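You operate a simulated robot arm through the tools that you are given. There is no shell and no other tool.

The job below is to be done with a simulated robot arm. You get a single attempt, and the scene is never put back.

TASK
Put things in order on the ut bench. At the end: the cream filter stands on top of the green notched block; the yellow padlock stands where the grey returned anode stood; the beige wooden brush stands where the cream filter stood; the grey returned anode from the ut bench stands where the beige wooden brush stood; whatever was shut is shut again. Leave all else as you found it, and nothing knocked over.

The check looks at the end state, three seconds after you hand in, the way a careful person would. Anything else that was tipped, shoved, dropped, spilled or broken makes it a failure.

THE ROBOT
A 7-joint arm with a two-finger parallel gripper, fixed in place. Base frame: the origin is at the foot of the arm, x ahead of it, y to its left, z up; the work surface is at about z = 0.85. Units: m, degrees, N and s.
With the tool pointing down near the work surface it reaches from about 0.1 to 0.64 m from the base axis. Its first joint turns from -66.0 to 66.0 degrees. Payload 1.57 kg.
The tool frame sits at the grasp point between the pads (the TCP): z along the fingers, y along the line on which they close. The tips reach 0.03 m beyond it. Largest opening 0.08 m; finger width 0.017, thickness 0.012; the body of the gripper, 0.04 by 0.082 m, starts 0.08 m behind the TCP.
Orientation is that of the tool frame in the base frame, as [roll, pitch, yaw] about the fixed x, y, z axes, in that order (R = Rz(yaw) Ry(pitch) Rx(roll)). With the fingers straight down and closing along the base's y, the tool's x points along the base's -x, its y along +y and its z along -z.

THE INTERFACE
- The arm moves only by the tool move_arm. Its argument "increments" is a list of rows, each a list of 6 numbers: the shift along the base's x, y, z in units of 500 mm (1.0 is 500 mm), then the turn, a rotation vector about the base's x, y, z in units of 45 degrees (1.0 is 45 degrees). In form: [[dx, dy, dz, ax, ay, az], ...]. A call has 1 to 20 rows; each row is the pose to reach, as a shift and turn from the pose commanded when the call began. "hand" is the opening, from 0 (shut) to 1 (fully open), set as the call begins (left out, the last holds). A call with a number of a shift or a turn outside -1 to 1 is refused whole. Rows are played at 5 a second. More than 0.05 m and 8.6 degrees between two rows, or a gripper value outside its range, and nothing of the call is played. Where a pose cannot be reached the arm comes as near as it can. A force on the tool above 40 N (or 10 N above the force at the start of the call, whichever is more), or a blocked arm, ends the call early, and 0.2 s more pass. The fingers move at their own pace (about 0.072 m/s each) and stop on an object; they squeeze with about 22 N. The grip force told is the motor's: it shows also when the fingers shut on nothing. Time passes only in rows, and 0.2 s behind the last, so rows that repeat a pose let the fingers close. The reply holds the time, the measured pose of the TCP, the force on the tool along the base axes, the opening and the grip force, in the units named above and with some noise, with the torque about the TCP (base axes, N m) and any sound that the robot's microphone picked up.
- Cameras (640 x 400 px; columns grow to the right, rows downward): "scene" is fixed at [0.0579, 0.4327, 1.4347]; the picture's right is [-0.76, -0.65, 0.00], its down [-0.31, 0.36, -0.88] and it looks along [0.57, -0.67, -0.48] (base axes); focal length 369 px, centre (320, 200). "wrist" rides on the gripper at [0.072, -0.007, -0.122] in the tool frame; the picture's right is [0.09, 1.00, 0.00], its down [-0.84, 0.08, -0.54] and it looks along [-0.54, 0.05, 0.84] (tool axes); focal length 238 px, centre (320, 200). There is no depth. A picture from a camera that has moved, and an enlarged one, comes with that camera's place and axes in the base frame and with its lens.
- snapshot(camera): a new picture of that camera. No time passes.
- inspect(camera, box): a new picture of the part [left, top, right, bottom] of that camera's present view, enlarged. No time passes.
- job_done(): hands the job in; it is judged then, once.

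Places have to be worked out from the pictures, the camera data and where the tool is seen. Open the gripper and draw the arm clear of the work before you hand the job in, unless the task says otherwise.

The tools are called after ">>>" as name(argument=value, ...) on one line, values as JSON. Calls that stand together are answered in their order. move_arm: Moves the arm, as the interface text tells. Its arguments: {"type":"object","properties":{"increments":{"type":"array"},"hand":{"type":"number"}},"required":["increments"]} The other tools are called the same way: snapshot (camera) takes a picture; inspect (camera, box) takes an enlarged picture of a part of a camera's view; job_done () hands the job in.

At the start:

```text
t: 0.0
tcp_pos: [0.3763, -0.0933, 1.2204]
tcp_rot: [-179.9, 0.0, 180.0]
wrist_force: [-1.1, 0.9, -0.2]
moment: [0.0, 0.0, 0.05]
gripper_width: 0.0797
gripper_force: 0.1
```

scene: 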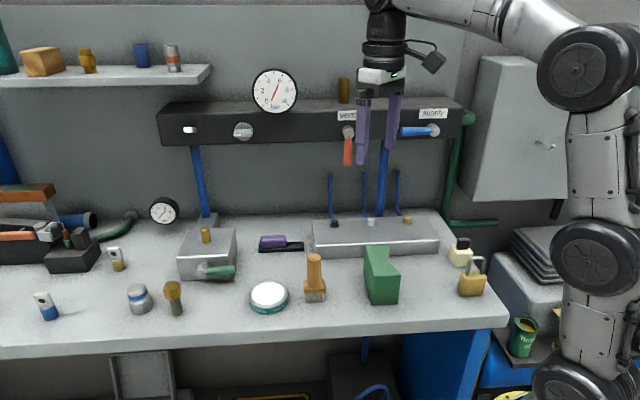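
wrist: 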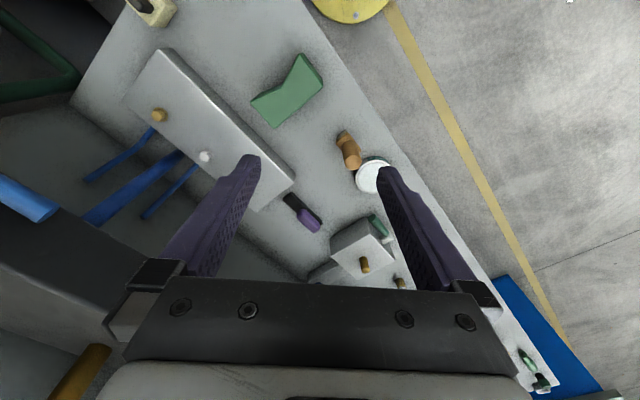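

I start by looking closer at the bench from the fixed camera to identify the objects before moving anything.

>>> inspect(camera="scene", box=[220, 220, 380, 320])

>>> inspect(camera="scene", box=[350, 220, 510, 320])

>>> inspect(camera="scene", box=[100, 220, 260, 320])

>>> inspect(camera="scene", box=[0, 180, 160, 330])

>>> inspect(camera="scene", box=[300, 160, 460, 260])

>>> inspect(camera="scene", box=[0, 20, 220, 150])

```text
4.00 times, centred on (300, 270) of scene
camera zoom: at [0.0579, 0.4327, 1.4347], right [-0.76, -0.65, 0.0], down [-0.31, 0.36, -0.88], along [0.57, -0.67, -0.48], focal length 1478 px, centre (400, -80)
```

zoom: 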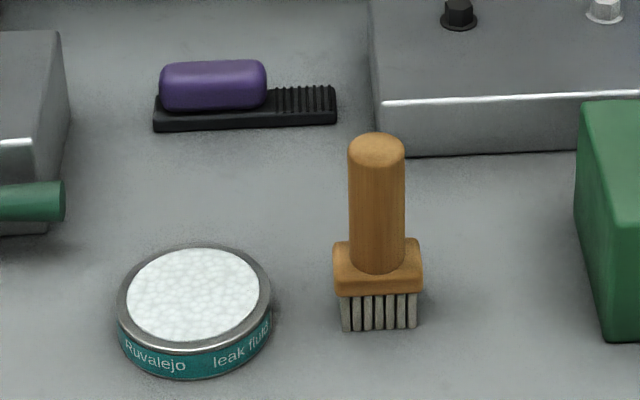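

```text
4.00 times, centred on (430, 270) of scene
camera zoom: at [0.0579, 0.4327, 1.4347], right [-0.76, -0.65, 0.0], down [-0.31, 0.36, -0.88], along [0.57, -0.67, -0.48], focal length 1478 px, centre (-120, -80)
```

zoom: 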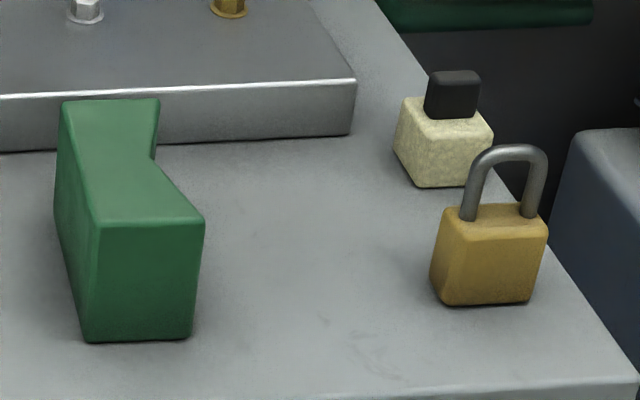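

```text
4.00 times, centred on (180, 270) of scene
camera zoom: at [0.0579, 0.4327, 1.4347], right [-0.76, -0.65, 0.0], down [-0.31, 0.36, -0.88], along [0.57, -0.67, -0.48], focal length 1478 px, centre (880, -80)
```

zoom: 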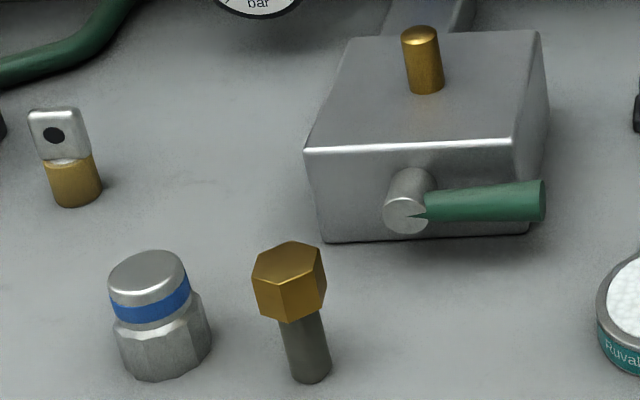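

```text
2.67 times, centred on (80, 255) of scene
camera zoom: at [0.0579, 0.4327, 1.4347], right [-0.76, -0.65, 0.0], down [-0.31, 0.36, -0.88], along [0.57, -0.67, -0.48], focal length 985 px, centre (960, 53)
```

zoom: 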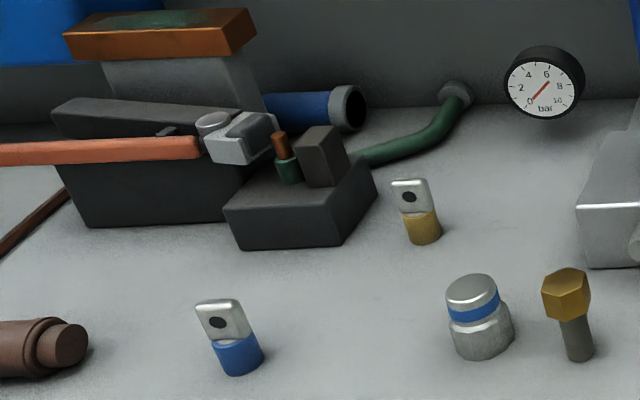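

```text
4.00 times, centred on (380, 210) of scene
camera zoom: at [0.0579, 0.4327, 1.4347], right [-0.76, -0.65, 0.0], down [-0.31, 0.36, -0.88], along [0.57, -0.67, -0.48], focal length 1478 px, centre (80, 160)
```

zoom: 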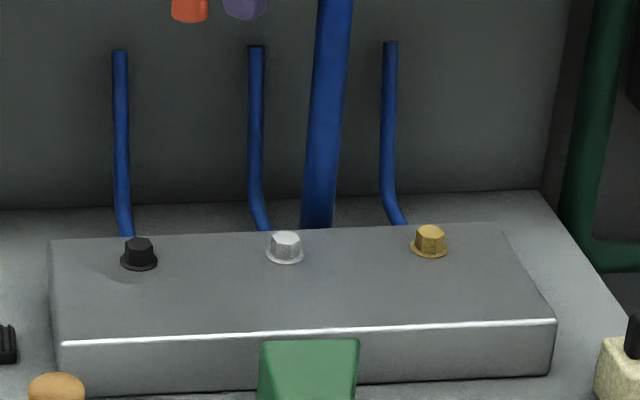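

```text
2.91 times, centred on (110, 85) of scene
camera zoom: at [0.0579, 0.4327, 1.4347], right [-0.76, -0.65, 0.0], down [-0.31, 0.36, -0.88], along [0.57, -0.67, -0.48], focal length 1075 px, centre (931, 534)
```

zoom: 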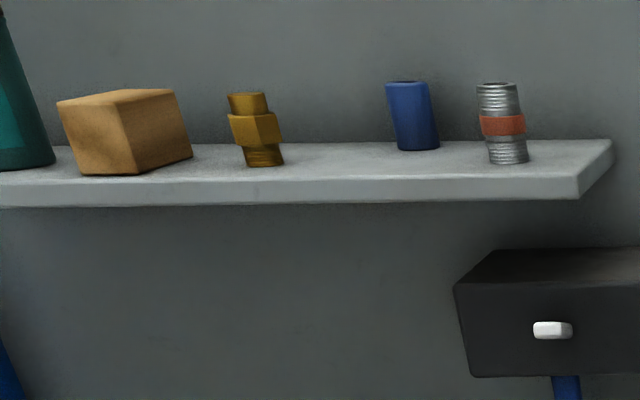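

The objects are identified: the cream block with a black cap (filter) and the padlock are on the right, then the green notched block, the brush, and the brass-headed grey-rod anode. I estimate the filter at about (0.27,-0.36), the padlock at (0.21,-0.28), the brush at (0.47,-0.04) and the anode at (0.66,0.19). I'll move high over the right end to look down with the wrist camera.

>>> move_arm(increments=[[-0.027, -0.059, -0.01, 0, 0, 0], [-0.053, -0.118, -0.03, 0, 0, 0], [-0.08, -0.178, -0.05, 0, 0, 0], [-0.106, -0.237, -0.07, 0, 0, 0], [-0.133, -0.296, -0.09, 0, 0, 0], [-0.159, -0.355, -0.11, 0, 0, 0], [-0.186, -0.415, -0.13, 0, 0, 0], [-0.212, -0.474, -0.14, 0, 0, 0], [-0.212, -0.474, -0.14, 0, 0, 0]], hand=1)

>>> snapshot(camera="wrist")

```text
t: 2.0
tcp_pos: [0.2732, -0.3296, 1.1497]
tcp_rot: [180.0, 0.0, -180.0]
wrist_force: [-0.1, 0.0, 0.2]
moment: [-0.01, 0.0, 0.03]
gripper_width: 0.0799
gripper_force: 0.1
```

```text
taken
camera wrist: at [0.2007, -0.3367, 1.2733], right [-0.09, 1.0, 0.0], down [0.84, 0.08, 0.54], along [0.54, 0.05, -0.84], focal length 238 px, centre (320, 200)
```

wrist: 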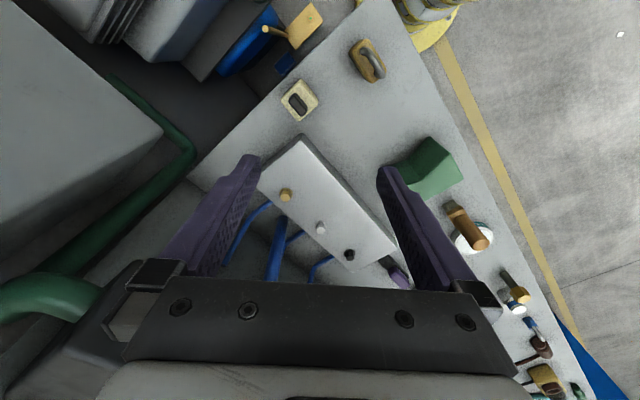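

Good overhead view. I'll enlarge the right-end objects to measure their positions and orientations.

>>> inspect(camera="wrist", box=[250, 0, 410, 130])

>>> inspect(camera="wrist", box=[370, 110, 530, 260])

>>> inspect(camera="wrist", box=[480, 240, 600, 400])

>>> snapshot(camera="scene")

```text
3.08 times, centred on (330, 65) of wrist
camera zoom: at [0.2007, -0.3367, 1.2733], right [-0.09, 1.0, 0.0], down [0.84, 0.08, 0.54], along [0.54, 0.05, -0.84], focal length 733 px, centre (289, 615)
```

zoom: 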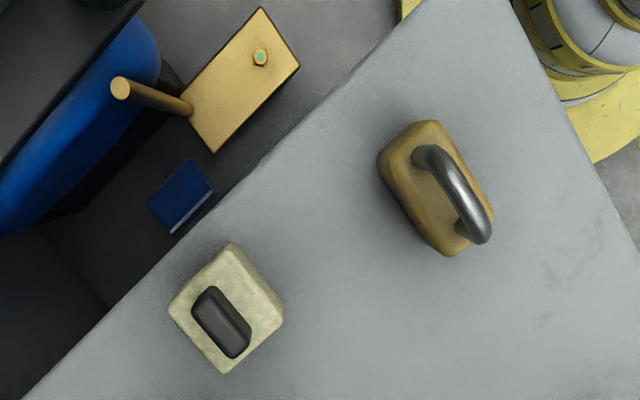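

```text
2.67 times, centred on (450, 185) of wrist
camera zoom: at [0.2007, -0.3367, 1.2733], right [-0.09, 1.0, 0.0], down [0.84, 0.08, 0.54], along [0.54, 0.05, -0.84], focal length 636 px, centre (-27, 240)
```

zoom: 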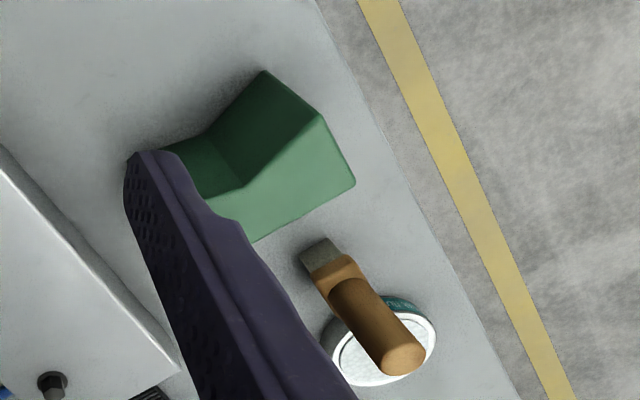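

```text
2.50 times, centred on (540, 320) of wrist
camera zoom: at [0.2007, -0.3367, 1.2733], right [-0.09, 1.0, 0.0], down [0.84, 0.08, 0.54], along [0.54, 0.05, -0.84], focal length 596 px, centre (-230, -100)
```

zoom: 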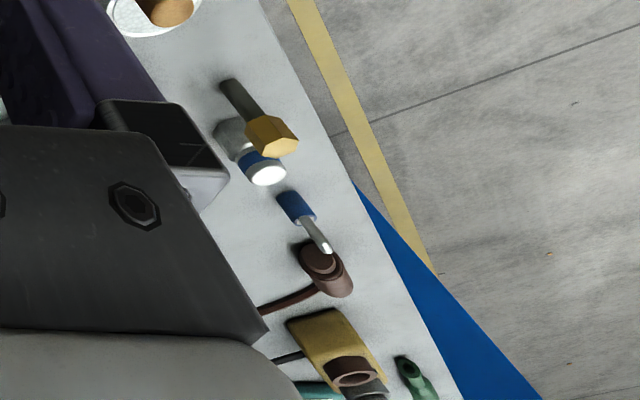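

```text
taken
```

scene: 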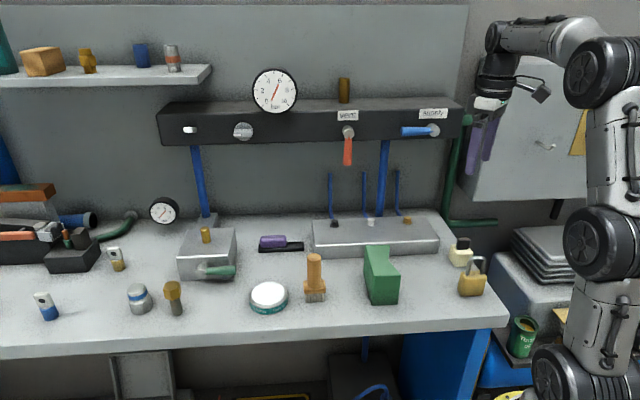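

The filter and padlock are well localized and look aligned with the bench's 45° axes. Next I'll turn the tool -45° so it closes along the bench, and go over the green block for a vertical view.

>>> move_arm(increments=[[0.036, 0.041, 0, 0, 0, -0.125], [0.072, 0.082, 0, 0, 0, -0.25], [0.107, 0.123, 0, 0, 0, -0.375], [0.143, 0.164, 0, 0, 0, -0.5], [0.179, 0.204, 0, 0, 0, -0.625], [0.215, 0.245, 0, 0, 0, -0.75], [0.25, 0.286, 0, 0, 0, -0.875], [0.286, 0.327, 0, 0, 0, -1.0], [0.286, 0.327, 0, 0, 0, -1.0]])

>>> snapshot(camera="wrist")

>>> inspect(camera="wrist", box=[220, 0, 420, 125])

```text
t: 4.0
tcp_pos: [0.4132, -0.1658, 1.1516]
tcp_rot: [180.0, 0.0, 134.9]
wrist_force: [-1.0, 0.0, -1.0]
moment: [0.01, 0.02, 0.0]
gripper_width: 0.0799
gripper_force: 0.0
```

```text
taken
camera wrist: at [0.3589, -0.1192, 1.2735], right [0.64, 0.77, 0.0], down [0.65, -0.54, 0.54], along [0.42, -0.35, -0.84], focal length 238 px, centre (320, 200)
```

wrist: 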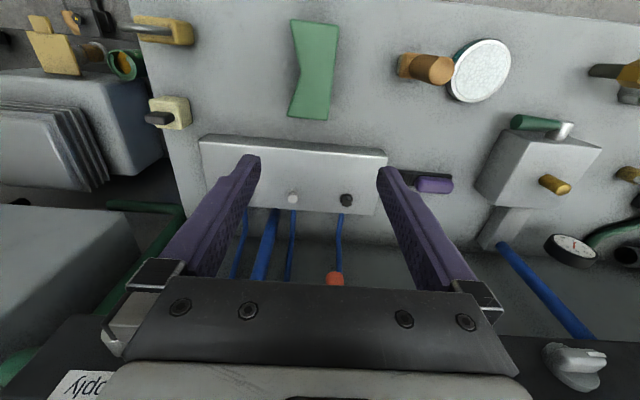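

```text
3.20 times, centred on (320, 62) of wrist
camera zoom: at [0.3589, -0.1192, 1.2735], right [0.64, 0.77, 0.0], down [0.65, -0.54, 0.54], along [0.42, -0.35, -0.84], focal length 763 px, centre (320, 640)
```

zoom: 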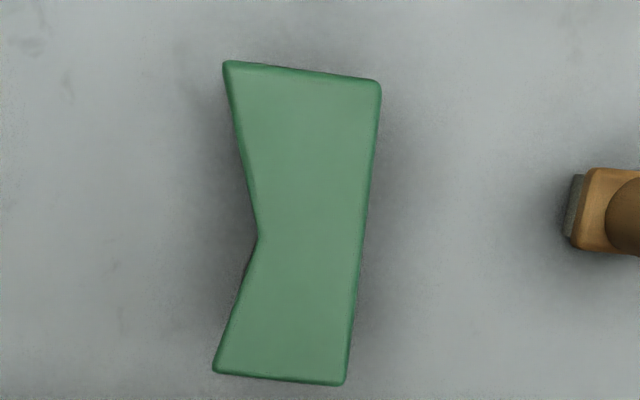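

The green block's top is about 56 × 107 mm with a 16 mm V-notch on its right side, and its top is at z≈0.93. Now I'll enlarge the other regions of this view.

>>> inspect(camera="wrist", box=[110, 0, 250, 140])

>>> inspect(camera="wrist", box=[380, 10, 540, 110])

>>> inspect(camera="wrist", box=[480, 40, 640, 200])

>>> inspect(camera="wrist", box=[0, 0, 200, 125])

```text
2.86 times, centred on (180, 70) of wrist
camera zoom: at [0.3589, -0.1192, 1.2735], right [0.64, 0.77, 0.0], down [0.65, -0.54, 0.54], along [0.42, -0.35, -0.84], focal length 681 px, centre (720, 571)
```

zoom: 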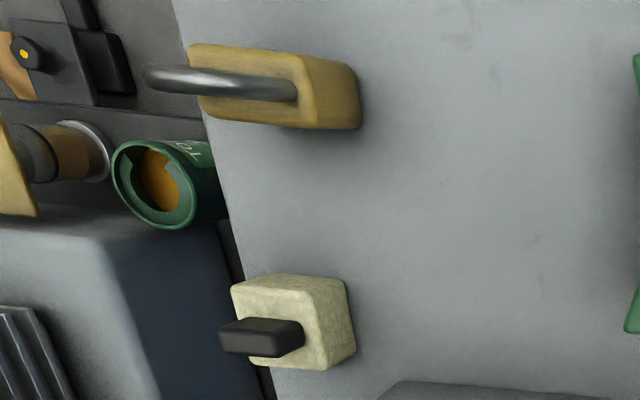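

```text
4.00 times, centred on (460, 60) of wrist
camera zoom: at [0.3589, -0.1192, 1.2735], right [0.64, 0.77, 0.0], down [0.65, -0.54, 0.54], along [0.42, -0.35, -0.84], focal length 953 px, centre (-240, 760)
```

zoom: 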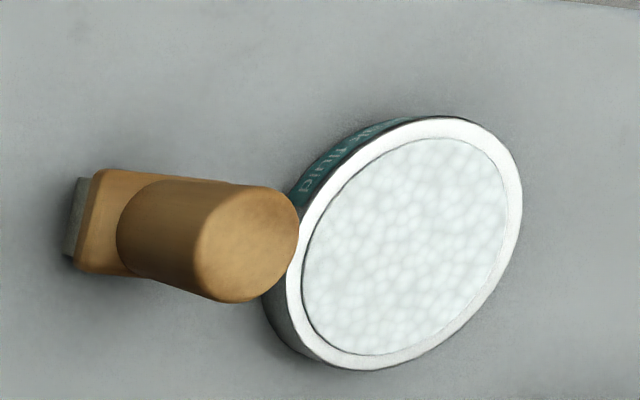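

```text
2.50 times, centred on (560, 120) of wrist
camera zoom: at [0.3589, -0.1192, 1.2735], right [0.64, 0.77, 0.0], down [0.65, -0.54, 0.54], along [0.42, -0.35, -0.84], focal length 596 px, centre (-280, 400)
```

zoom: 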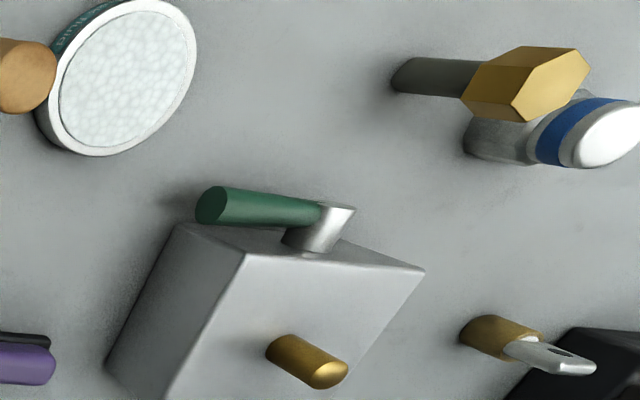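

```text
3.20 times, centred on (100, 62) of wrist
camera zoom: at [0.3589, -0.1192, 1.2735], right [0.64, 0.77, 0.0], down [0.65, -0.54, 0.54], along [0.42, -0.35, -0.84], focal length 763 px, centre (1024, 640)
```

zoom: 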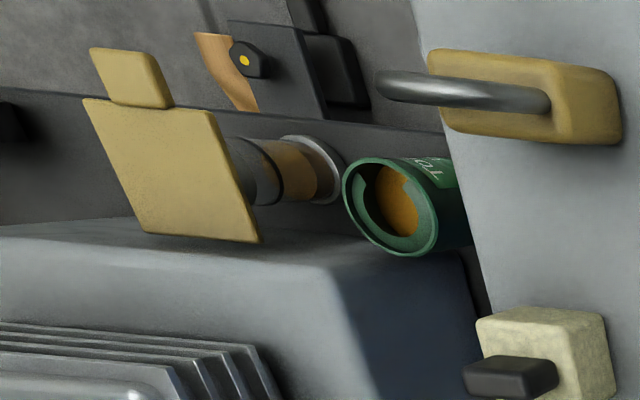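

I measure the anode's foot at about (0.659,0.190), which is r≈0.685, so it will need an outward-tilted tool. I'll start with the filter: hovering over it at (0.274,-0.362) to align precisely.

>>> move_arm(increments=[[-0.035, -0.049, 0, 0, 0, 0], [-0.07, -0.098, -0.02, 0, 0, 0], [-0.104, -0.147, -0.05, 0, 0, 0], [-0.139, -0.196, -0.09, 0, 0, 0], [-0.174, -0.245, -0.13, 0, 0, 0], [-0.209, -0.294, -0.17, 0, 0, 0], [-0.243, -0.343, -0.21, 0, 0, 0], [-0.278, -0.392, -0.243, 0, 0, 0], [-0.278, -0.392, -0.243, 0, 0, 0], [-0.278, -0.392, -0.243, 0, 0, 0]])

>>> snapshot(camera="wrist")

>>> inspect(camera="wrist", box=[260, 20, 420, 170])

>>> inspect(camera="scene", box=[400, 180, 520, 310])

```text
t: 6.2
tcp_pos: [0.2749, -0.3649, 1.0313]
tcp_rot: [180.0, 0.0, 135.0]
wrist_force: [-0.2, -0.2, 0.9]
moment: [0.04, -0.02, -0.03]
gripper_width: 0.0799
gripper_force: 0.1
```

```text
taken
camera wrist: at [0.2196, -0.3177, 1.1532], right [0.64, 0.77, 0.0], down [0.65, -0.54, 0.54], along [0.42, -0.35, -0.84], focal length 238 px, centre (320, 200)
```

wrist: 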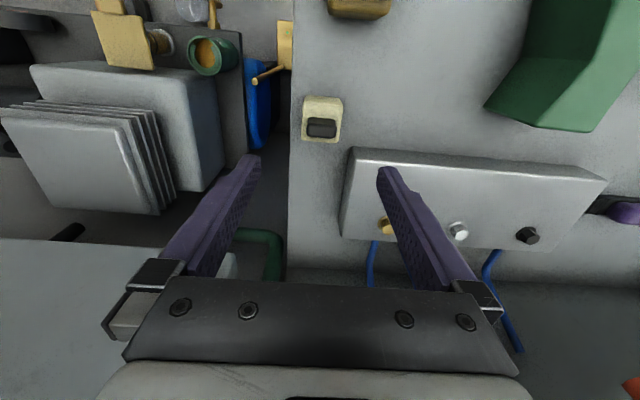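

```text
2.67 times, centred on (340, 95) of wrist
camera zoom: at [0.2196, -0.3177, 1.1532], right [0.64, 0.77, 0.0], down [0.65, -0.54, 0.54], along [0.42, -0.35, -0.84], focal length 636 px, centre (267, 480)
```

zoom: 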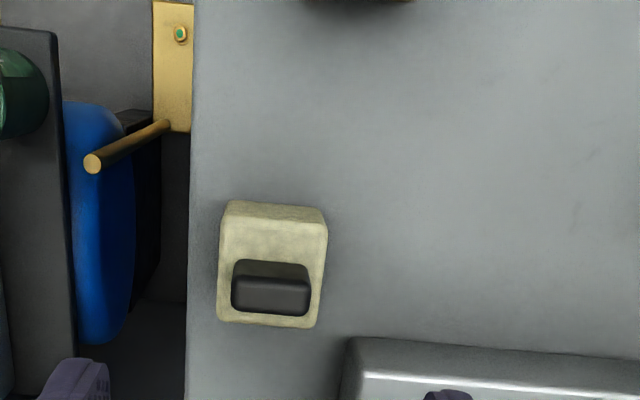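

```text
3.08 times, centred on (460, 245) of scene
camera zoom: at [0.0579, 0.4327, 1.4347], right [-0.76, -0.65, 0.0], down [-0.31, 0.36, -0.88], along [0.57, -0.67, -0.48], focal length 1137 px, centre (-111, 62)
```

zoom: 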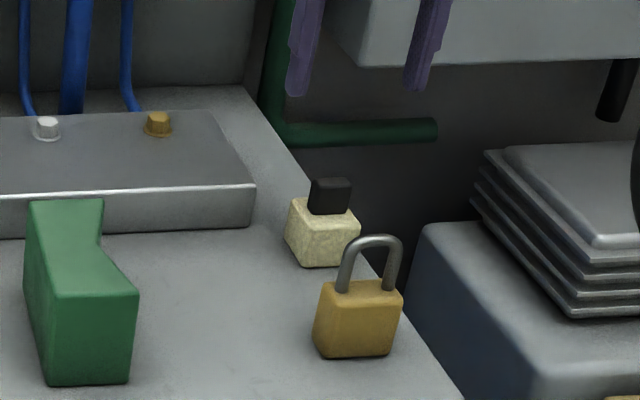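

The filter is a 40 mm cube plus cap, centred at about (0.275,-0.362) and aligned with the fingers. I'll descend around it to TCP z≈0.887 without closing yet.

>>> move_arm(increments=[[0, 0.005, -0.04, 0, 0, 0], [0, 0.005, -0.09, 0, 0, 0], [0, 0.005, -0.14, 0, 0, 0], [0, 0.005, -0.19, 0, 0, 0], [0, 0.005, -0.23, 0, 0, 0], [0, 0.005, -0.26, 0, 0, 0], [0, 0.005, -0.28, 0, 0, 0], [0, 0.005, -0.288, 0, 0, 0], [0, 0.005, -0.288, 0, 0, 0]])

>>> snapshot(camera="wrist")

>>> inspect(camera="scene", box=[400, 180, 520, 310])

```text
t: 8.2
tcp_pos: [0.275, -0.3601, 0.8862]
tcp_rot: [-180.0, 0.0, 134.9]
wrist_force: [-1.2, 0.1, -0.8]
moment: [0.0, -0.01, -0.01]
gripper_width: 0.08
gripper_force: 0.1
```

```text
taken
camera wrist: at [0.22, -0.313, 1.0085], right [0.64, 0.77, 0.0], down [0.65, -0.54, 0.54], along [0.42, -0.35, -0.84], focal length 238 px, centre (320, 200)
```

wrist: 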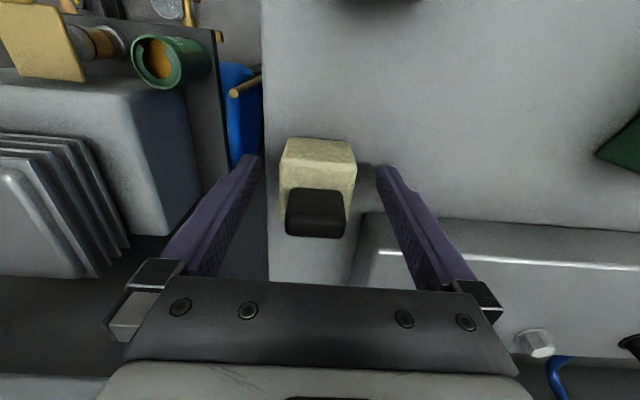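

```text
3.08 times, centred on (460, 245) of scene
camera zoom: at [0.0579, 0.4327, 1.4347], right [-0.76, -0.65, 0.0], down [-0.31, 0.36, -0.88], along [0.57, -0.67, -0.48], focal length 1137 px, centre (-111, 62)
```

zoom: 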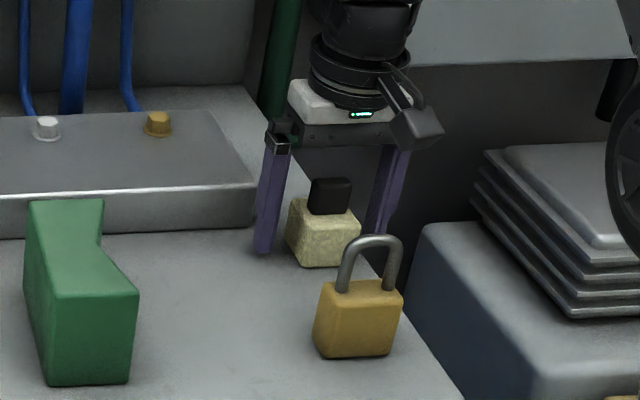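

The fingers straddle the filter cleanly, so I'll close the gripper on it.

>>> move_arm(increments=[[0, 0, 0, 0, 0, 0], [0, 0, 0, 0, 0, 0], [0, 0, 0, 0, 0, 0], [0, 0, 0, 0, 0, 0], [0, 0, 0, 0, 0, 0]], hand=0)

>>> snapshot(camera="wrist")

```text
t: 9.4
tcp_pos: [0.2753, -0.3602, 0.8874]
tcp_rot: [180.0, -0.1, 135.1]
wrist_force: [0.7, -0.8, -0.2]
moment: [-0.03, 0.02, 0.0]
gripper_width: 0.0422
gripper_force: 22.1
```

```text
taken
camera wrist: at [0.22, -0.3131, 1.0087], right [0.64, 0.77, 0.0], down [0.65, -0.54, 0.54], along [0.42, -0.35, -0.84], focal length 238 px, centre (320, 200)
```

wrist: 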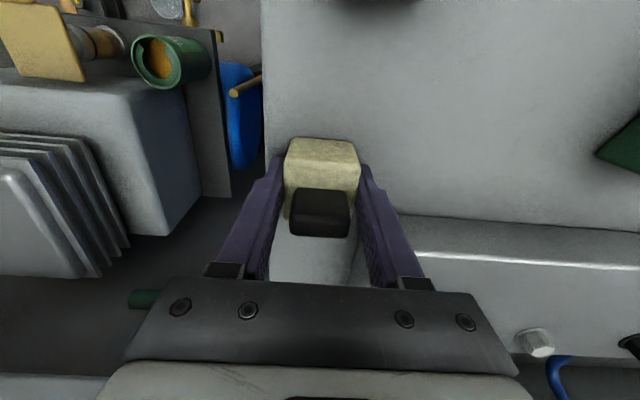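

The filter is gripped at 42 mm. I'll lift it straight up to TCP z≈1.05, then carry it over the centre of the green block at about (0.380,-0.142).

>>> move_arm(increments=[[0, 0, 0.02, 0, 0, 0], [0, 0, 0.07, 0, 0, 0], [0, 0, 0.14, 0, 0, 0], [0, 0, 0.22, 0, 0, 0], [0, 0, 0.3, 0, 0, 0], [0.01, 0.02, 0.326, 0, 0, 0], [0.035, 0.073, 0.326, 0, 0, 0], [0.065, 0.136, 0.326, 0, 0, 0], [0.1, 0.21, 0.326, 0, 0, 0], [0.135, 0.282, 0.326, 0, 0, 0], [0.17, 0.355, 0.326, 0, 0, 0], [0.195, 0.405, 0.326, 0, 0, 0], [0.209, 0.436, 0.326, 0, 0, 0], [0.209, 0.436, 0.326, 0, 0, 0], [0.209, 0.436, 0.326, 0, 0, 0]])

>>> snapshot(camera="wrist")

>>> inspect(camera="scene", box=[300, 150, 500, 310])

```text
t: 12.6
tcp_pos: [0.3792, -0.1431, 1.0474]
tcp_rot: [180.0, -0.1, 135.0]
wrist_force: [-0.9, -0.1, -0.7]
moment: [0.01, -0.03, 0.0]
gripper_width: 0.0421
gripper_force: 22.1
```

```text
taken
camera wrist: at [0.3243, -0.0963, 1.1695], right [0.64, 0.77, 0.0], down [0.65, -0.54, 0.54], along [0.42, -0.35, -0.84], focal length 238 px, centre (320, 200)
```

wrist: 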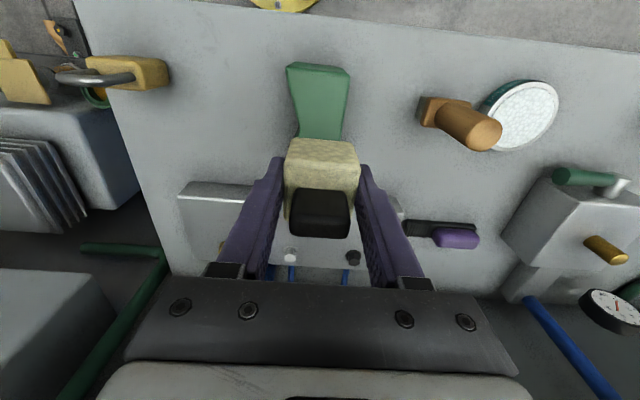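

```text
2.50 times, centred on (400, 230) of scene
camera zoom: at [0.0579, 0.4327, 1.4347], right [-0.76, -0.65, 0.0], down [-0.31, 0.36, -0.88], along [0.57, -0.67, -0.48], focal length 924 px, centre (120, 125)
```

zoom: 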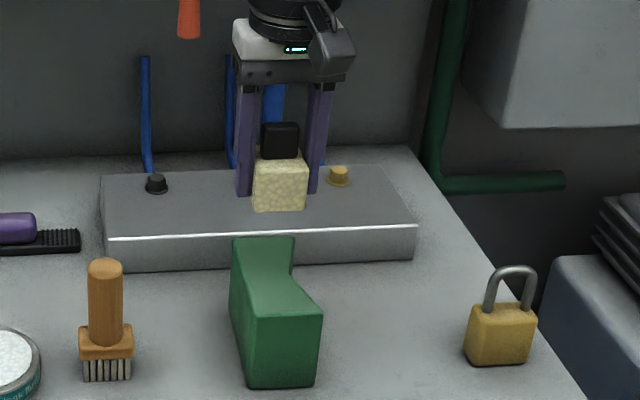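

The filter is held upright above the block. I'll lower it to just above the top and check from the fixed camera.

>>> move_arm(increments=[[0, 0.001, -0.03, 0, 0, 0], [0, 0.001, -0.06, 0, 0, 0], [0.001, 0.002, -0.09, 0, 0, 0], [0.001, 0.002, -0.115, 0, 0, 0], [0.001, 0.002, -0.135, 0, 0, 0], [0.001, 0.002, -0.142, 0, 0, 0], [0.001, 0.002, -0.142, 0, 0, 0]])

>>> snapshot(camera="wrist")

>>> inspect(camera="scene", box=[340, 200, 440, 310])

```text
t: 14.2
tcp_pos: [0.3792, -0.1416, 0.9774]
tcp_rot: [-180.0, -0.1, 135.1]
wrist_force: [0.3, 1.2, 0.0]
moment: [-0.01, -0.01, 0.0]
gripper_width: 0.0423
gripper_force: 21.7
```

```text
taken
camera wrist: at [0.3244, -0.095, 1.0999], right [0.64, 0.77, 0.0], down [0.65, -0.54, 0.54], along [0.42, -0.35, -0.84], focal length 238 px, centre (320, 200)
```

wrist: 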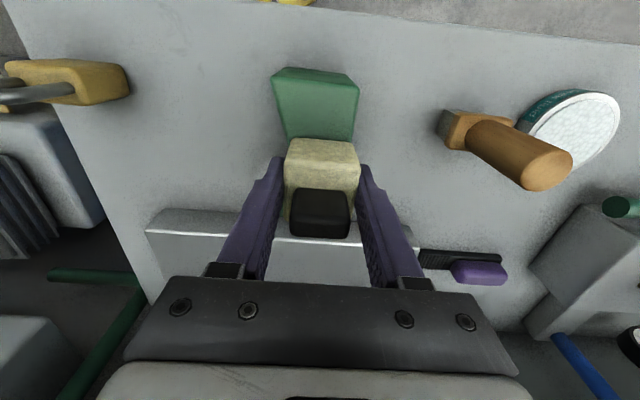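

```text
3.64 times, centred on (390, 255) of scene
camera zoom: at [0.0579, 0.4327, 1.4347], right [-0.76, -0.65, 0.0], down [-0.31, 0.36, -0.88], along [0.57, -0.67, -0.48], focal length 1343 px, centre (66, 0)
```

zoom: 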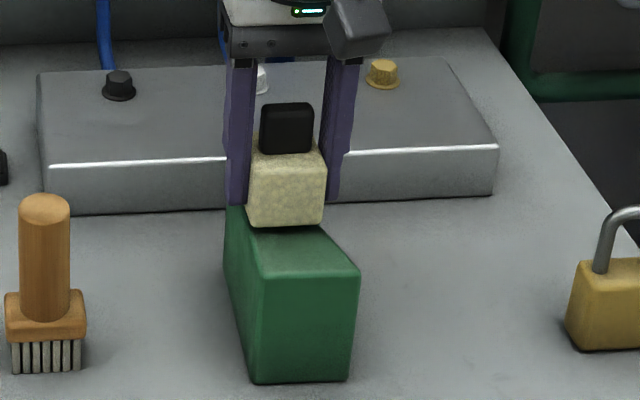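

It's positioned over the waist with around 10 mm left to go. I'll lower it in 1.5 mm steps and watch the force.

>>> move_arm(increments=[[0, 0, -0.003, 0, 0, 0], [0, 0, -0.006, 0, 0, 0], [0, 0, -0.009, 0, 0, 0], [0, 0, -0.012, 0, 0, 0], [0, 0, -0.015, 0, 0, 0], [0, 0, -0.015, 0, 0, 0]])

>>> inspect(camera="scene", box=[340, 200, 440, 310])

```text
t: 15.6
tcp_pos: [0.3791, -0.1424, 0.9702]
tcp_rot: [179.8, 0.2, 135.0]
wrist_force: [-3.4, 1.3, 12.4]
moment: [0.01, 0.21, -0.04]
gripper_width: 0.0423
gripper_force: 22.0
```

```text
3.64 times, centred on (390, 255) of scene
camera zoom: at [0.0577, 0.4327, 1.4347], right [-0.76, -0.65, 0.0], down [-0.31, 0.36, -0.88], along [0.57, -0.67, -0.48], focal length 1343 px, centre (66, 0)
```

zoom: 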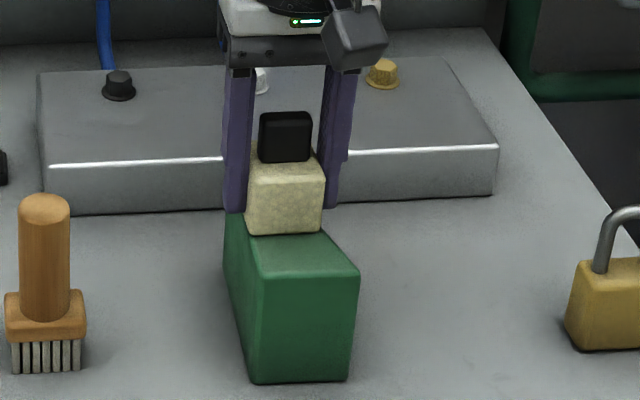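

Contact shows about 12 N with the filter seated on the block's top. I'll open the fingers while holding still.

>>> move_arm(increments=[[0, 0, 0.001, 0, 0, 0], [0, 0, 0.001, 0, 0, 0], [0, 0, 0.001, 0, 0, 0], [0, 0, 0.001, 0, 0, 0]], hand=0.85)

>>> snapshot(camera="wrist")

>>> inspect(camera="scene", box=[340, 200, 440, 310])

```text
t: 16.6
tcp_pos: [0.3785, -0.142, 0.9703]
tcp_rot: [-180.0, 0.1, 135.0]
wrist_force: [-0.3, -0.5, 0.0]
moment: [-0.01, 0.0, 0.04]
gripper_width: 0.0678
gripper_force: 0.0
```

```text
taken
camera wrist: at [0.3245, -0.0948, 1.0927], right [0.64, 0.77, 0.0], down [0.65, -0.54, 0.54], along [0.42, -0.35, -0.84], focal length 238 px, centre (320, 200)
```

wrist: 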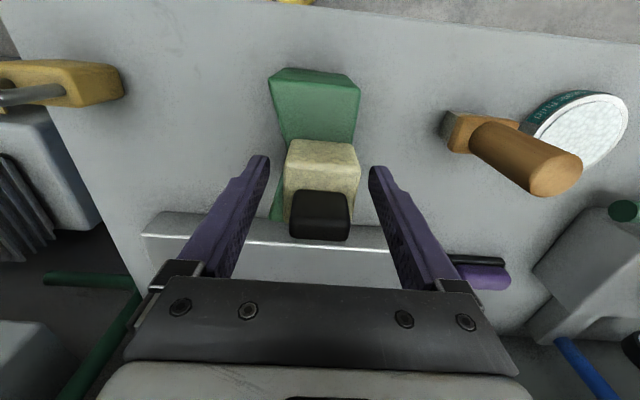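

```text
3.64 times, centred on (390, 255) of scene
camera zoom: at [0.0579, 0.4327, 1.4347], right [-0.76, -0.65, 0.0], down [-0.31, 0.36, -0.88], along [0.57, -0.67, -0.48], focal length 1343 px, centre (66, 0)
```

zoom: 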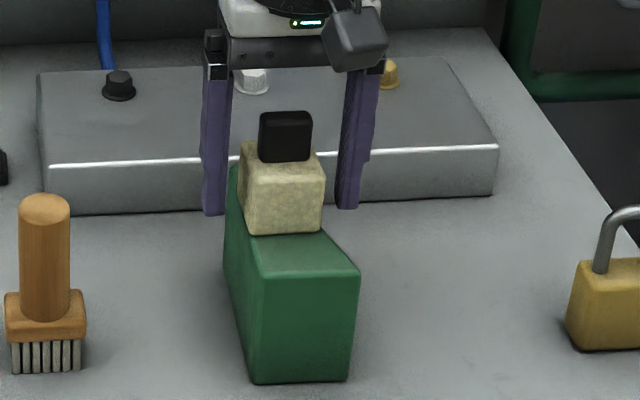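

The filter stands flat and square on the block. I'll lift straight up clear of it and hover above the brush at about (0.47,-0.035).

>>> move_arm(increments=[[0, 0, 0.03, 0, 0, 0], [0, 0, 0.09, 0, 0, 0], [0, 0, 0.16, 0, 0, 0], [0, 0, 0.23, 0, 0, 0], [0, 0, 0.28, 0, 0, 0], [0.02, 0.025, 0.3, 0, 0, 0], [0.055, 0.065, 0.3, 0, 0, 0], [0.095, 0.112, 0.3, 0, 0, 0], [0.135, 0.158, 0.3, 0, 0, 0], [0.165, 0.195, 0.3, 0, 0, 0], [0.183, 0.214, 0.3, 0, 0, 0], [0.183, 0.214, 0.3, 0, 0, 0]], hand=1)

>>> snapshot(camera="wrist")

>>> inspect(camera="wrist", box=[240, 40, 440, 180])

>>> snapshot(camera="scene")

```text
t: 19.2
tcp_pos: [0.473, -0.0335, 1.1199]
tcp_rot: [180.0, 0.0, 134.9]
wrist_force: [-0.3, -0.2, 0.3]
moment: [-0.02, -0.02, -0.01]
gripper_width: 0.0802
gripper_force: 0.0
```

```text
taken
camera wrist: at [0.4167, 0.0124, 1.2423], right [0.64, 0.77, 0.0], down [0.65, -0.54, 0.54], along [0.42, -0.35, -0.84], focal length 238 px, centre (320, 200)
```

wrist: 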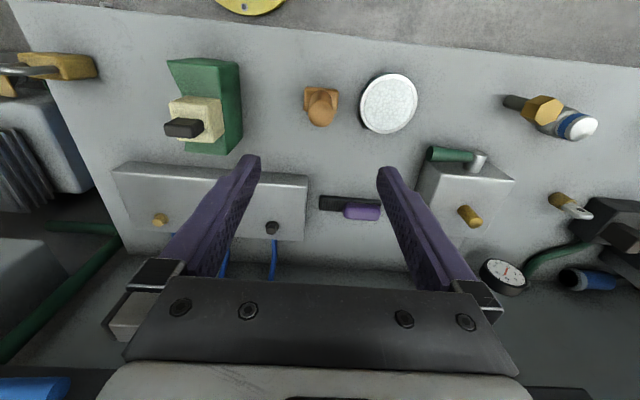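

```text
2.86 times, centred on (340, 110) of wrist
camera zoom: at [0.4167, 0.0124, 1.2423], right [0.64, 0.77, 0.0], down [0.65, -0.54, 0.54], along [0.42, -0.35, -0.84], focal length 681 px, centre (263, 457)
```

zoom: 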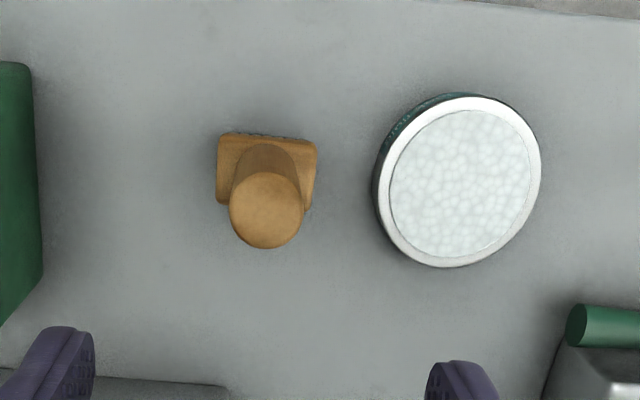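

```text
taken
```

scene: 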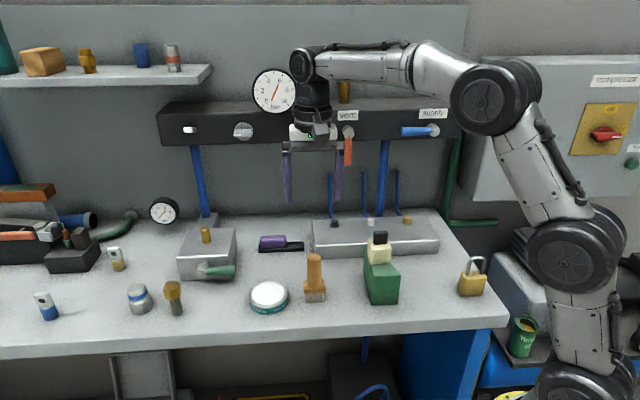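

The filter on the block looks right in the scene view. I put the brush's handle axis at (0.468,-0.029), with the top at z≈0.96 and the head top near 0.893. I'll descend over the handle to TCP z≈0.933.

>>> move_arm(increments=[[-0.01, 0.0096, -0.04, 0, 0, 0], [-0.01, 0.0096, -0.1, 0, 0, 0], [-0.01, 0.0096, -0.16, 0, 0, 0], [-0.01, 0.0096, -0.22, 0, 0, 0], [-0.01, 0.0096, -0.28, 0, 0, 0], [-0.01, 0.0096, -0.33, 0, 0, 0], [-0.01, 0.0096, -0.36, 0, 0, 0], [-0.01, 0.0096, -0.374, 0, 0, 0], [-0.01, 0.0096, -0.374, 0, 0, 0]])

>>> snapshot(camera="wrist")

>>> inspect(camera="scene", box=[240, 180, 400, 310])

```text
t: 21.2
tcp_pos: [0.4656, -0.03, 0.9337]
tcp_rot: [-180.0, 0.0, 134.9]
wrist_force: [0.6, 0.5, -0.1]
moment: [0.02, 0.0, -0.02]
gripper_width: 0.08
gripper_force: 0.0
```

```text
taken
camera wrist: at [0.4105, 0.0165, 1.0556], right [0.64, 0.77, 0.0], down [0.65, -0.54, 0.54], along [0.42, -0.35, -0.84], focal length 238 px, centre (320, 200)
```

wrist: 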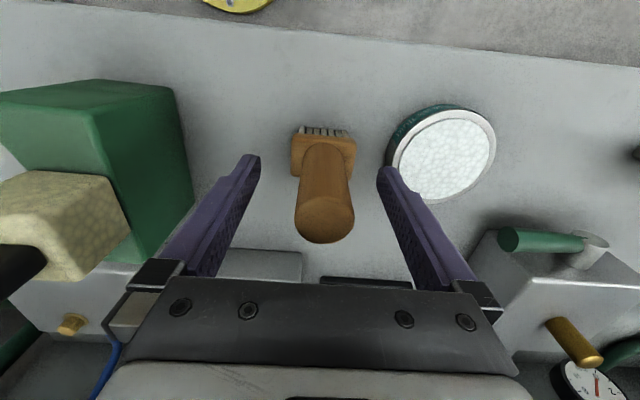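

```text
3.08 times, centred on (320, 245) of scene
camera zoom: at [0.0579, 0.4327, 1.4347], right [-0.76, -0.65, 0.0], down [-0.31, 0.36, -0.88], along [0.57, -0.67, -0.48], focal length 1137 px, centre (320, 62)
```

zoom: 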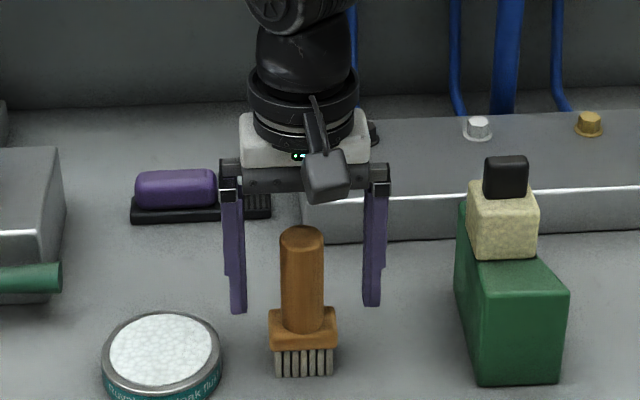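

The handle sits about 3 mm toward +e1 of the finger centre. I'll nudge to centre it, then close.

>>> move_arm(increments=[[0.004, 0.0005, 0, 0, 0, 0], [0.007, 0.001, 0, 0, 0, 0], [0.007, 0.001, 0, 0, 0, 0]])

>>> move_arm(increments=[[0, 0, 0, 0, 0, 0], [0, 0, 0, 0, 0, 0], [0, 0, 0, 0, 0, 0], [0, 0, 0, 0, 0, 0], [0, 0, 0, 0, 0, 0]], hand=0)

>>> snapshot(camera="wrist")

>>> inspect(camera="scene", box=[240, 180, 400, 310])

```text
t: 22.0
tcp_pos: [0.4672, -0.0292, 0.9336]
tcp_rot: [-180.0, 0.1, 135.0]
wrist_force: [-1.1, 0.8, -0.3]
moment: [0.01, 0.02, 0.0]
gripper_width: 0.0799
gripper_force: 0.0
```

```text
t: 23.2
tcp_pos: [0.4703, -0.029, 0.9337]
tcp_rot: [180.0, -0.1, 135.0]
wrist_force: [1.2, 0.1, 0.1]
moment: [0.05, -0.07, 0.03]
gripper_width: 0.0288
gripper_force: 22.3
```

```text
taken
camera wrist: at [0.4139, 0.0176, 1.0559], right [0.64, 0.77, 0.0], down [0.65, -0.54, 0.54], along [0.42, -0.35, -0.84], focal length 238 px, centre (320, 200)
```

wrist: 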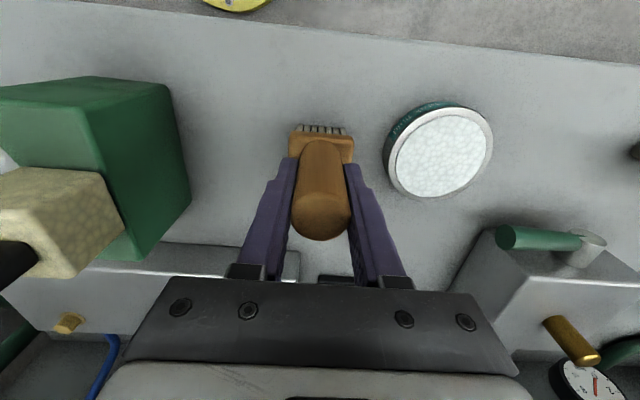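

```text
3.08 times, centred on (320, 245) of scene
camera zoom: at [0.0579, 0.4327, 1.4347], right [-0.76, -0.65, 0.0], down [-0.31, 0.36, -0.88], along [0.57, -0.67, -0.48], focal length 1137 px, centre (320, 62)
```

zoom: 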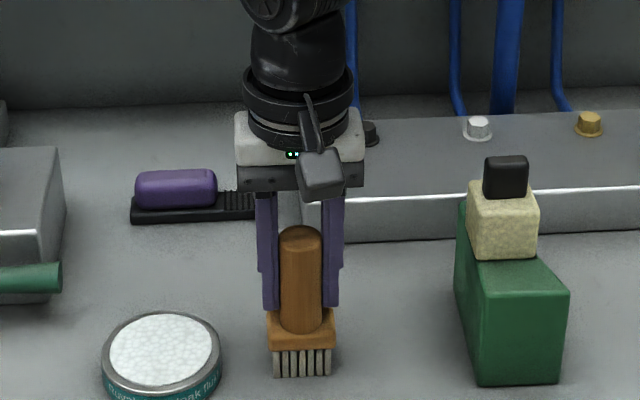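

The brush is gripped at 29 mm. I'll lift it 0.2 m so the bristles clear the filter on the block, then carry it to above the filter's old spot at (0.2745,-0.3615).

>>> move_arm(increments=[[0, 0, 0.02, 0, 0, 0], [0, 0, 0.08, 0, 0, 0], [0, 0, 0.16, 0, 0, 0], [0, 0, 0.24, 0, 0, 0], [0, 0, 0.32, 0, 0, 0], [0, 0, 0.38, 0, 0, 0], [-0.01, -0.02, 0.4, 0, 0, 0], [-0.04, -0.07, 0.4, 0, 0, 0], [-0.078, -0.133, 0.4, 0, 0, 0], [-0.118, -0.2, 0.4, 0, 0, 0], [-0.158, -0.27, 0.4, 0, 0, 0], [-0.2, -0.34, 0.4, 0, 0, 0], [-0.24, -0.41, 0.4, 0, 0, 0], [-0.28, -0.478, 0.39, 0, 0, 0], [-0.32, -0.545, 0.36, 0, 0, 0], [-0.353, -0.602, 0.33, 0, 0, 0], [-0.38, -0.645, 0.31, 0, 0, 0], [-0.391, -0.665, 0.3, 0, 0, 0], [-0.391, -0.665, 0.3, 0, 0, 0]])

>>> snapshot(camera="wrist")

>>> snapshot(camera="scene")

```text
t: 27.2
tcp_pos: [0.2742, -0.362, 1.082]
tcp_rot: [-180.0, 0.1, 135.0]
wrist_force: [0.2, 0.4, 0.1]
moment: [0.0, -0.02, 0.02]
gripper_width: 0.0288
gripper_force: 22.1
```

```text
taken
camera wrist: at [0.219, -0.316, 1.2042], right [0.64, 0.77, 0.0], down [0.65, -0.54, 0.54], along [0.42, -0.35, -0.84], focal length 238 px, centre (320, 200)
```

wrist: 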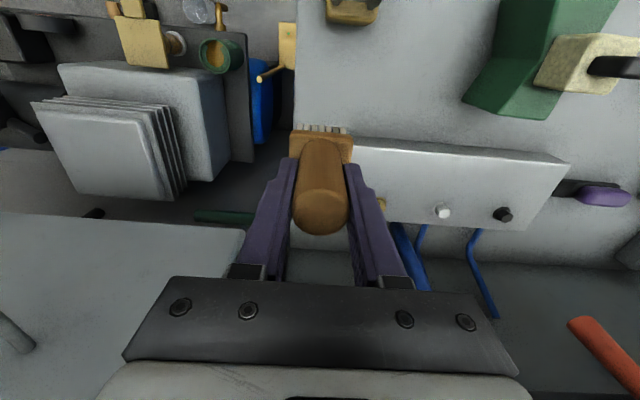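

```text
taken
```

scene: 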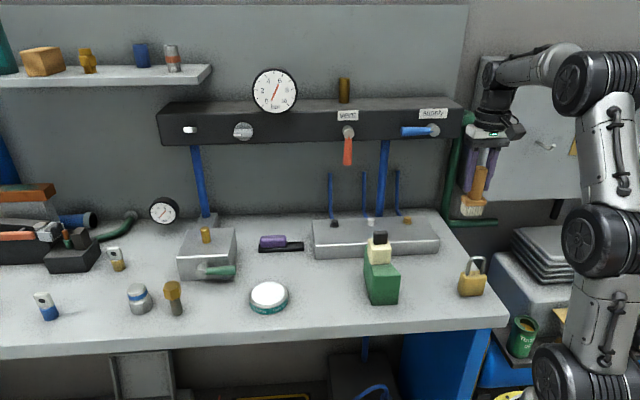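

The brush hangs upright over the vacated spot. I'll lower it to just above the surface.

>>> move_arm(increments=[[0.0005, 0.001, -0.04, 0, 0, 0], [0.0005, 0.001, -0.1, 0, 0, 0], [0.0005, 0.001, -0.16, 0, 0, 0], [0.0005, 0.001, -0.21, 0, 0, 0], [0.0005, 0.001, -0.25, 0, 0, 0], [0.0005, 0.001, -0.272, 0, 0, 0], [0.0005, 0.001, -0.28, 0, 0, 0], [0.0005, 0.001, -0.28, 0, 0, 0]])

>>> snapshot(camera="wrist")

>>> inspect(camera="scene", box=[400, 180, 520, 310])

```text
t: 29.0
tcp_pos: [0.2722, -0.3615, 0.9444]
tcp_rot: [180.0, 0.0, 135.1]
wrist_force: [0.3, 0.4, -0.5]
moment: [0.03, -0.02, -0.01]
gripper_width: 0.0288
gripper_force: 22.0
```

```text
taken
camera wrist: at [0.2177, -0.3147, 1.0659], right [0.64, 0.77, 0.0], down [0.65, -0.54, 0.54], along [0.42, -0.35, -0.84], focal length 238 px, centre (320, 200)
```

wrist: 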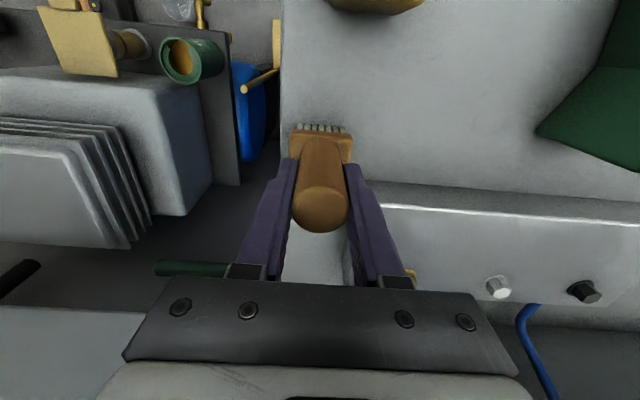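

```text
3.08 times, centred on (460, 245) of scene
camera zoom: at [0.0579, 0.4327, 1.4347], right [-0.76, -0.65, 0.0], down [-0.31, 0.36, -0.88], along [0.57, -0.67, -0.48], focal length 1137 px, centre (-111, 62)
```

zoom: 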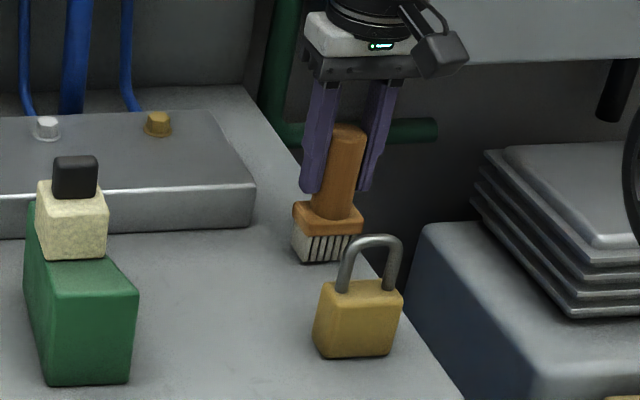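

The brush is centred over the filter's old footprint with about 10 mm to go. I'm lowering it in small steps and watching the force.

>>> move_arm(increments=[[0, 0, -0.004, 0, 0, 0], [0, 0, -0.008, 0, 0, 0], [0, 0, -0.012, 0, 0, 0], [0, 0, -0.015, 0, 0, 0], [0, 0, -0.018, 0, 0, 0], [0, 0, -0.0205, 0, 0, 0], [0, 0, -0.0205, 0, 0, 0]])

>>> inspect(camera="scene", box=[400, 180, 520, 310])

```text
t: 30.6
tcp_pos: [0.2745, -0.3631, 0.9326]
tcp_rot: [-179.9, 0.2, 135.0]
wrist_force: [-1.8, -3.3, 18.6]
moment: [-0.39, 0.09, 0.01]
gripper_width: 0.0289
gripper_force: 21.7
```

```text
3.08 times, centred on (460, 245) of scene
camera zoom: at [0.0577, 0.4328, 1.4347], right [-0.76, -0.65, 0.0], down [-0.31, 0.36, -0.88], along [0.57, -0.67, -0.48], focal length 1137 px, centre (-111, 62)
```

zoom: 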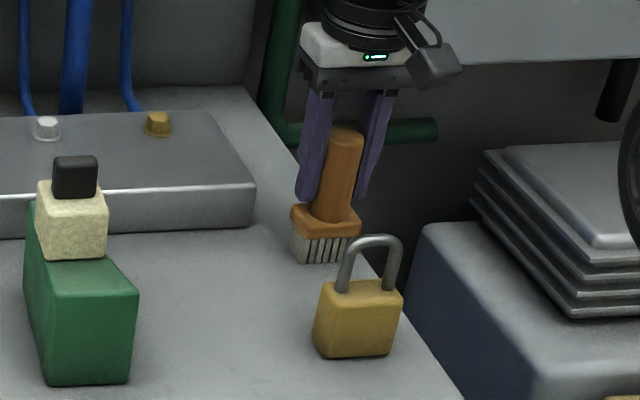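

Contact shows about 19 N. I'll back off a fraction of a millimetre before opening so the release is soft.

>>> move_arm(increments=[[0, 0, 0.001, 0, 0, 0], [0, 0, 0.002, 0, 0, 0], [0, 0, 0.002, 0, 0, 0]])

```text
t: 31.4
tcp_pos: [0.2749, -0.3604, 0.9328]
tcp_rot: [179.9, -0.2, 135.0]
wrist_force: [1.1, 0.3, 5.4]
moment: [-0.02, -0.29, 0.01]
gripper_width: 0.029
gripper_force: 21.8
```

The residual force is about 5 N, so the bristles are on the bench. Opening the gripper now.

>>> move_arm(increments=[[0, 0, 0, 0, 0, 0], [0, 0, 0, 0, 0, 0], [0, 0, 0, 0, 0, 0], [0, 0, 0, 0, 0, 0], [0, 0, 0, 0, 0, 0]], hand=0.9)

>>> snapshot(camera="wrist")

>>> inspect(camera="scene", box=[400, 180, 520, 310])

```text
t: 32.6
tcp_pos: [0.2747, -0.3624, 0.9334]
tcp_rot: [-180.0, -0.1, 134.9]
wrist_force: [-1.1, 0.2, -0.6]
moment: [-0.01, 0.05, -0.02]
gripper_width: 0.0721
gripper_force: 0.1
```

```text
taken
camera wrist: at [0.2196, -0.3152, 1.0564], right [0.64, 0.77, 0.0], down [0.65, -0.54, 0.54], along [0.42, -0.35, -0.84], focal length 238 px, centre (320, 200)
```

wrist: 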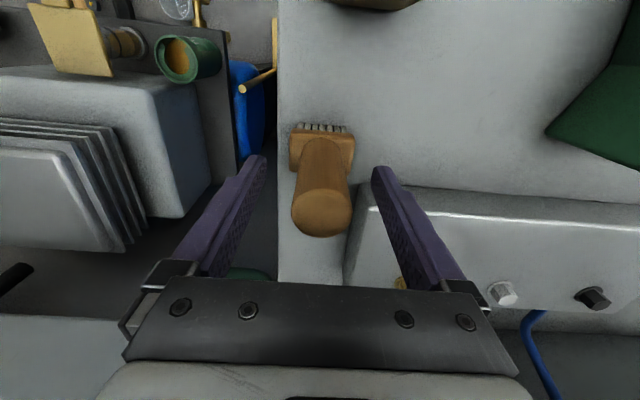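

```text
3.08 times, centred on (460, 245) of scene
camera zoom: at [0.0579, 0.4327, 1.4347], right [-0.76, -0.65, 0.0], down [-0.31, 0.36, -0.88], along [0.57, -0.67, -0.48], focal length 1137 px, centre (-111, 62)
```

zoom: 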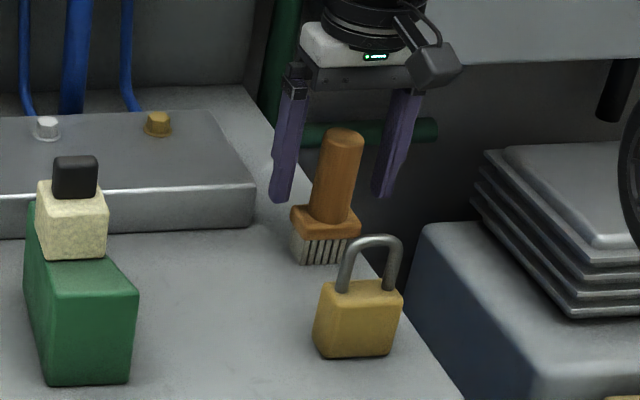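

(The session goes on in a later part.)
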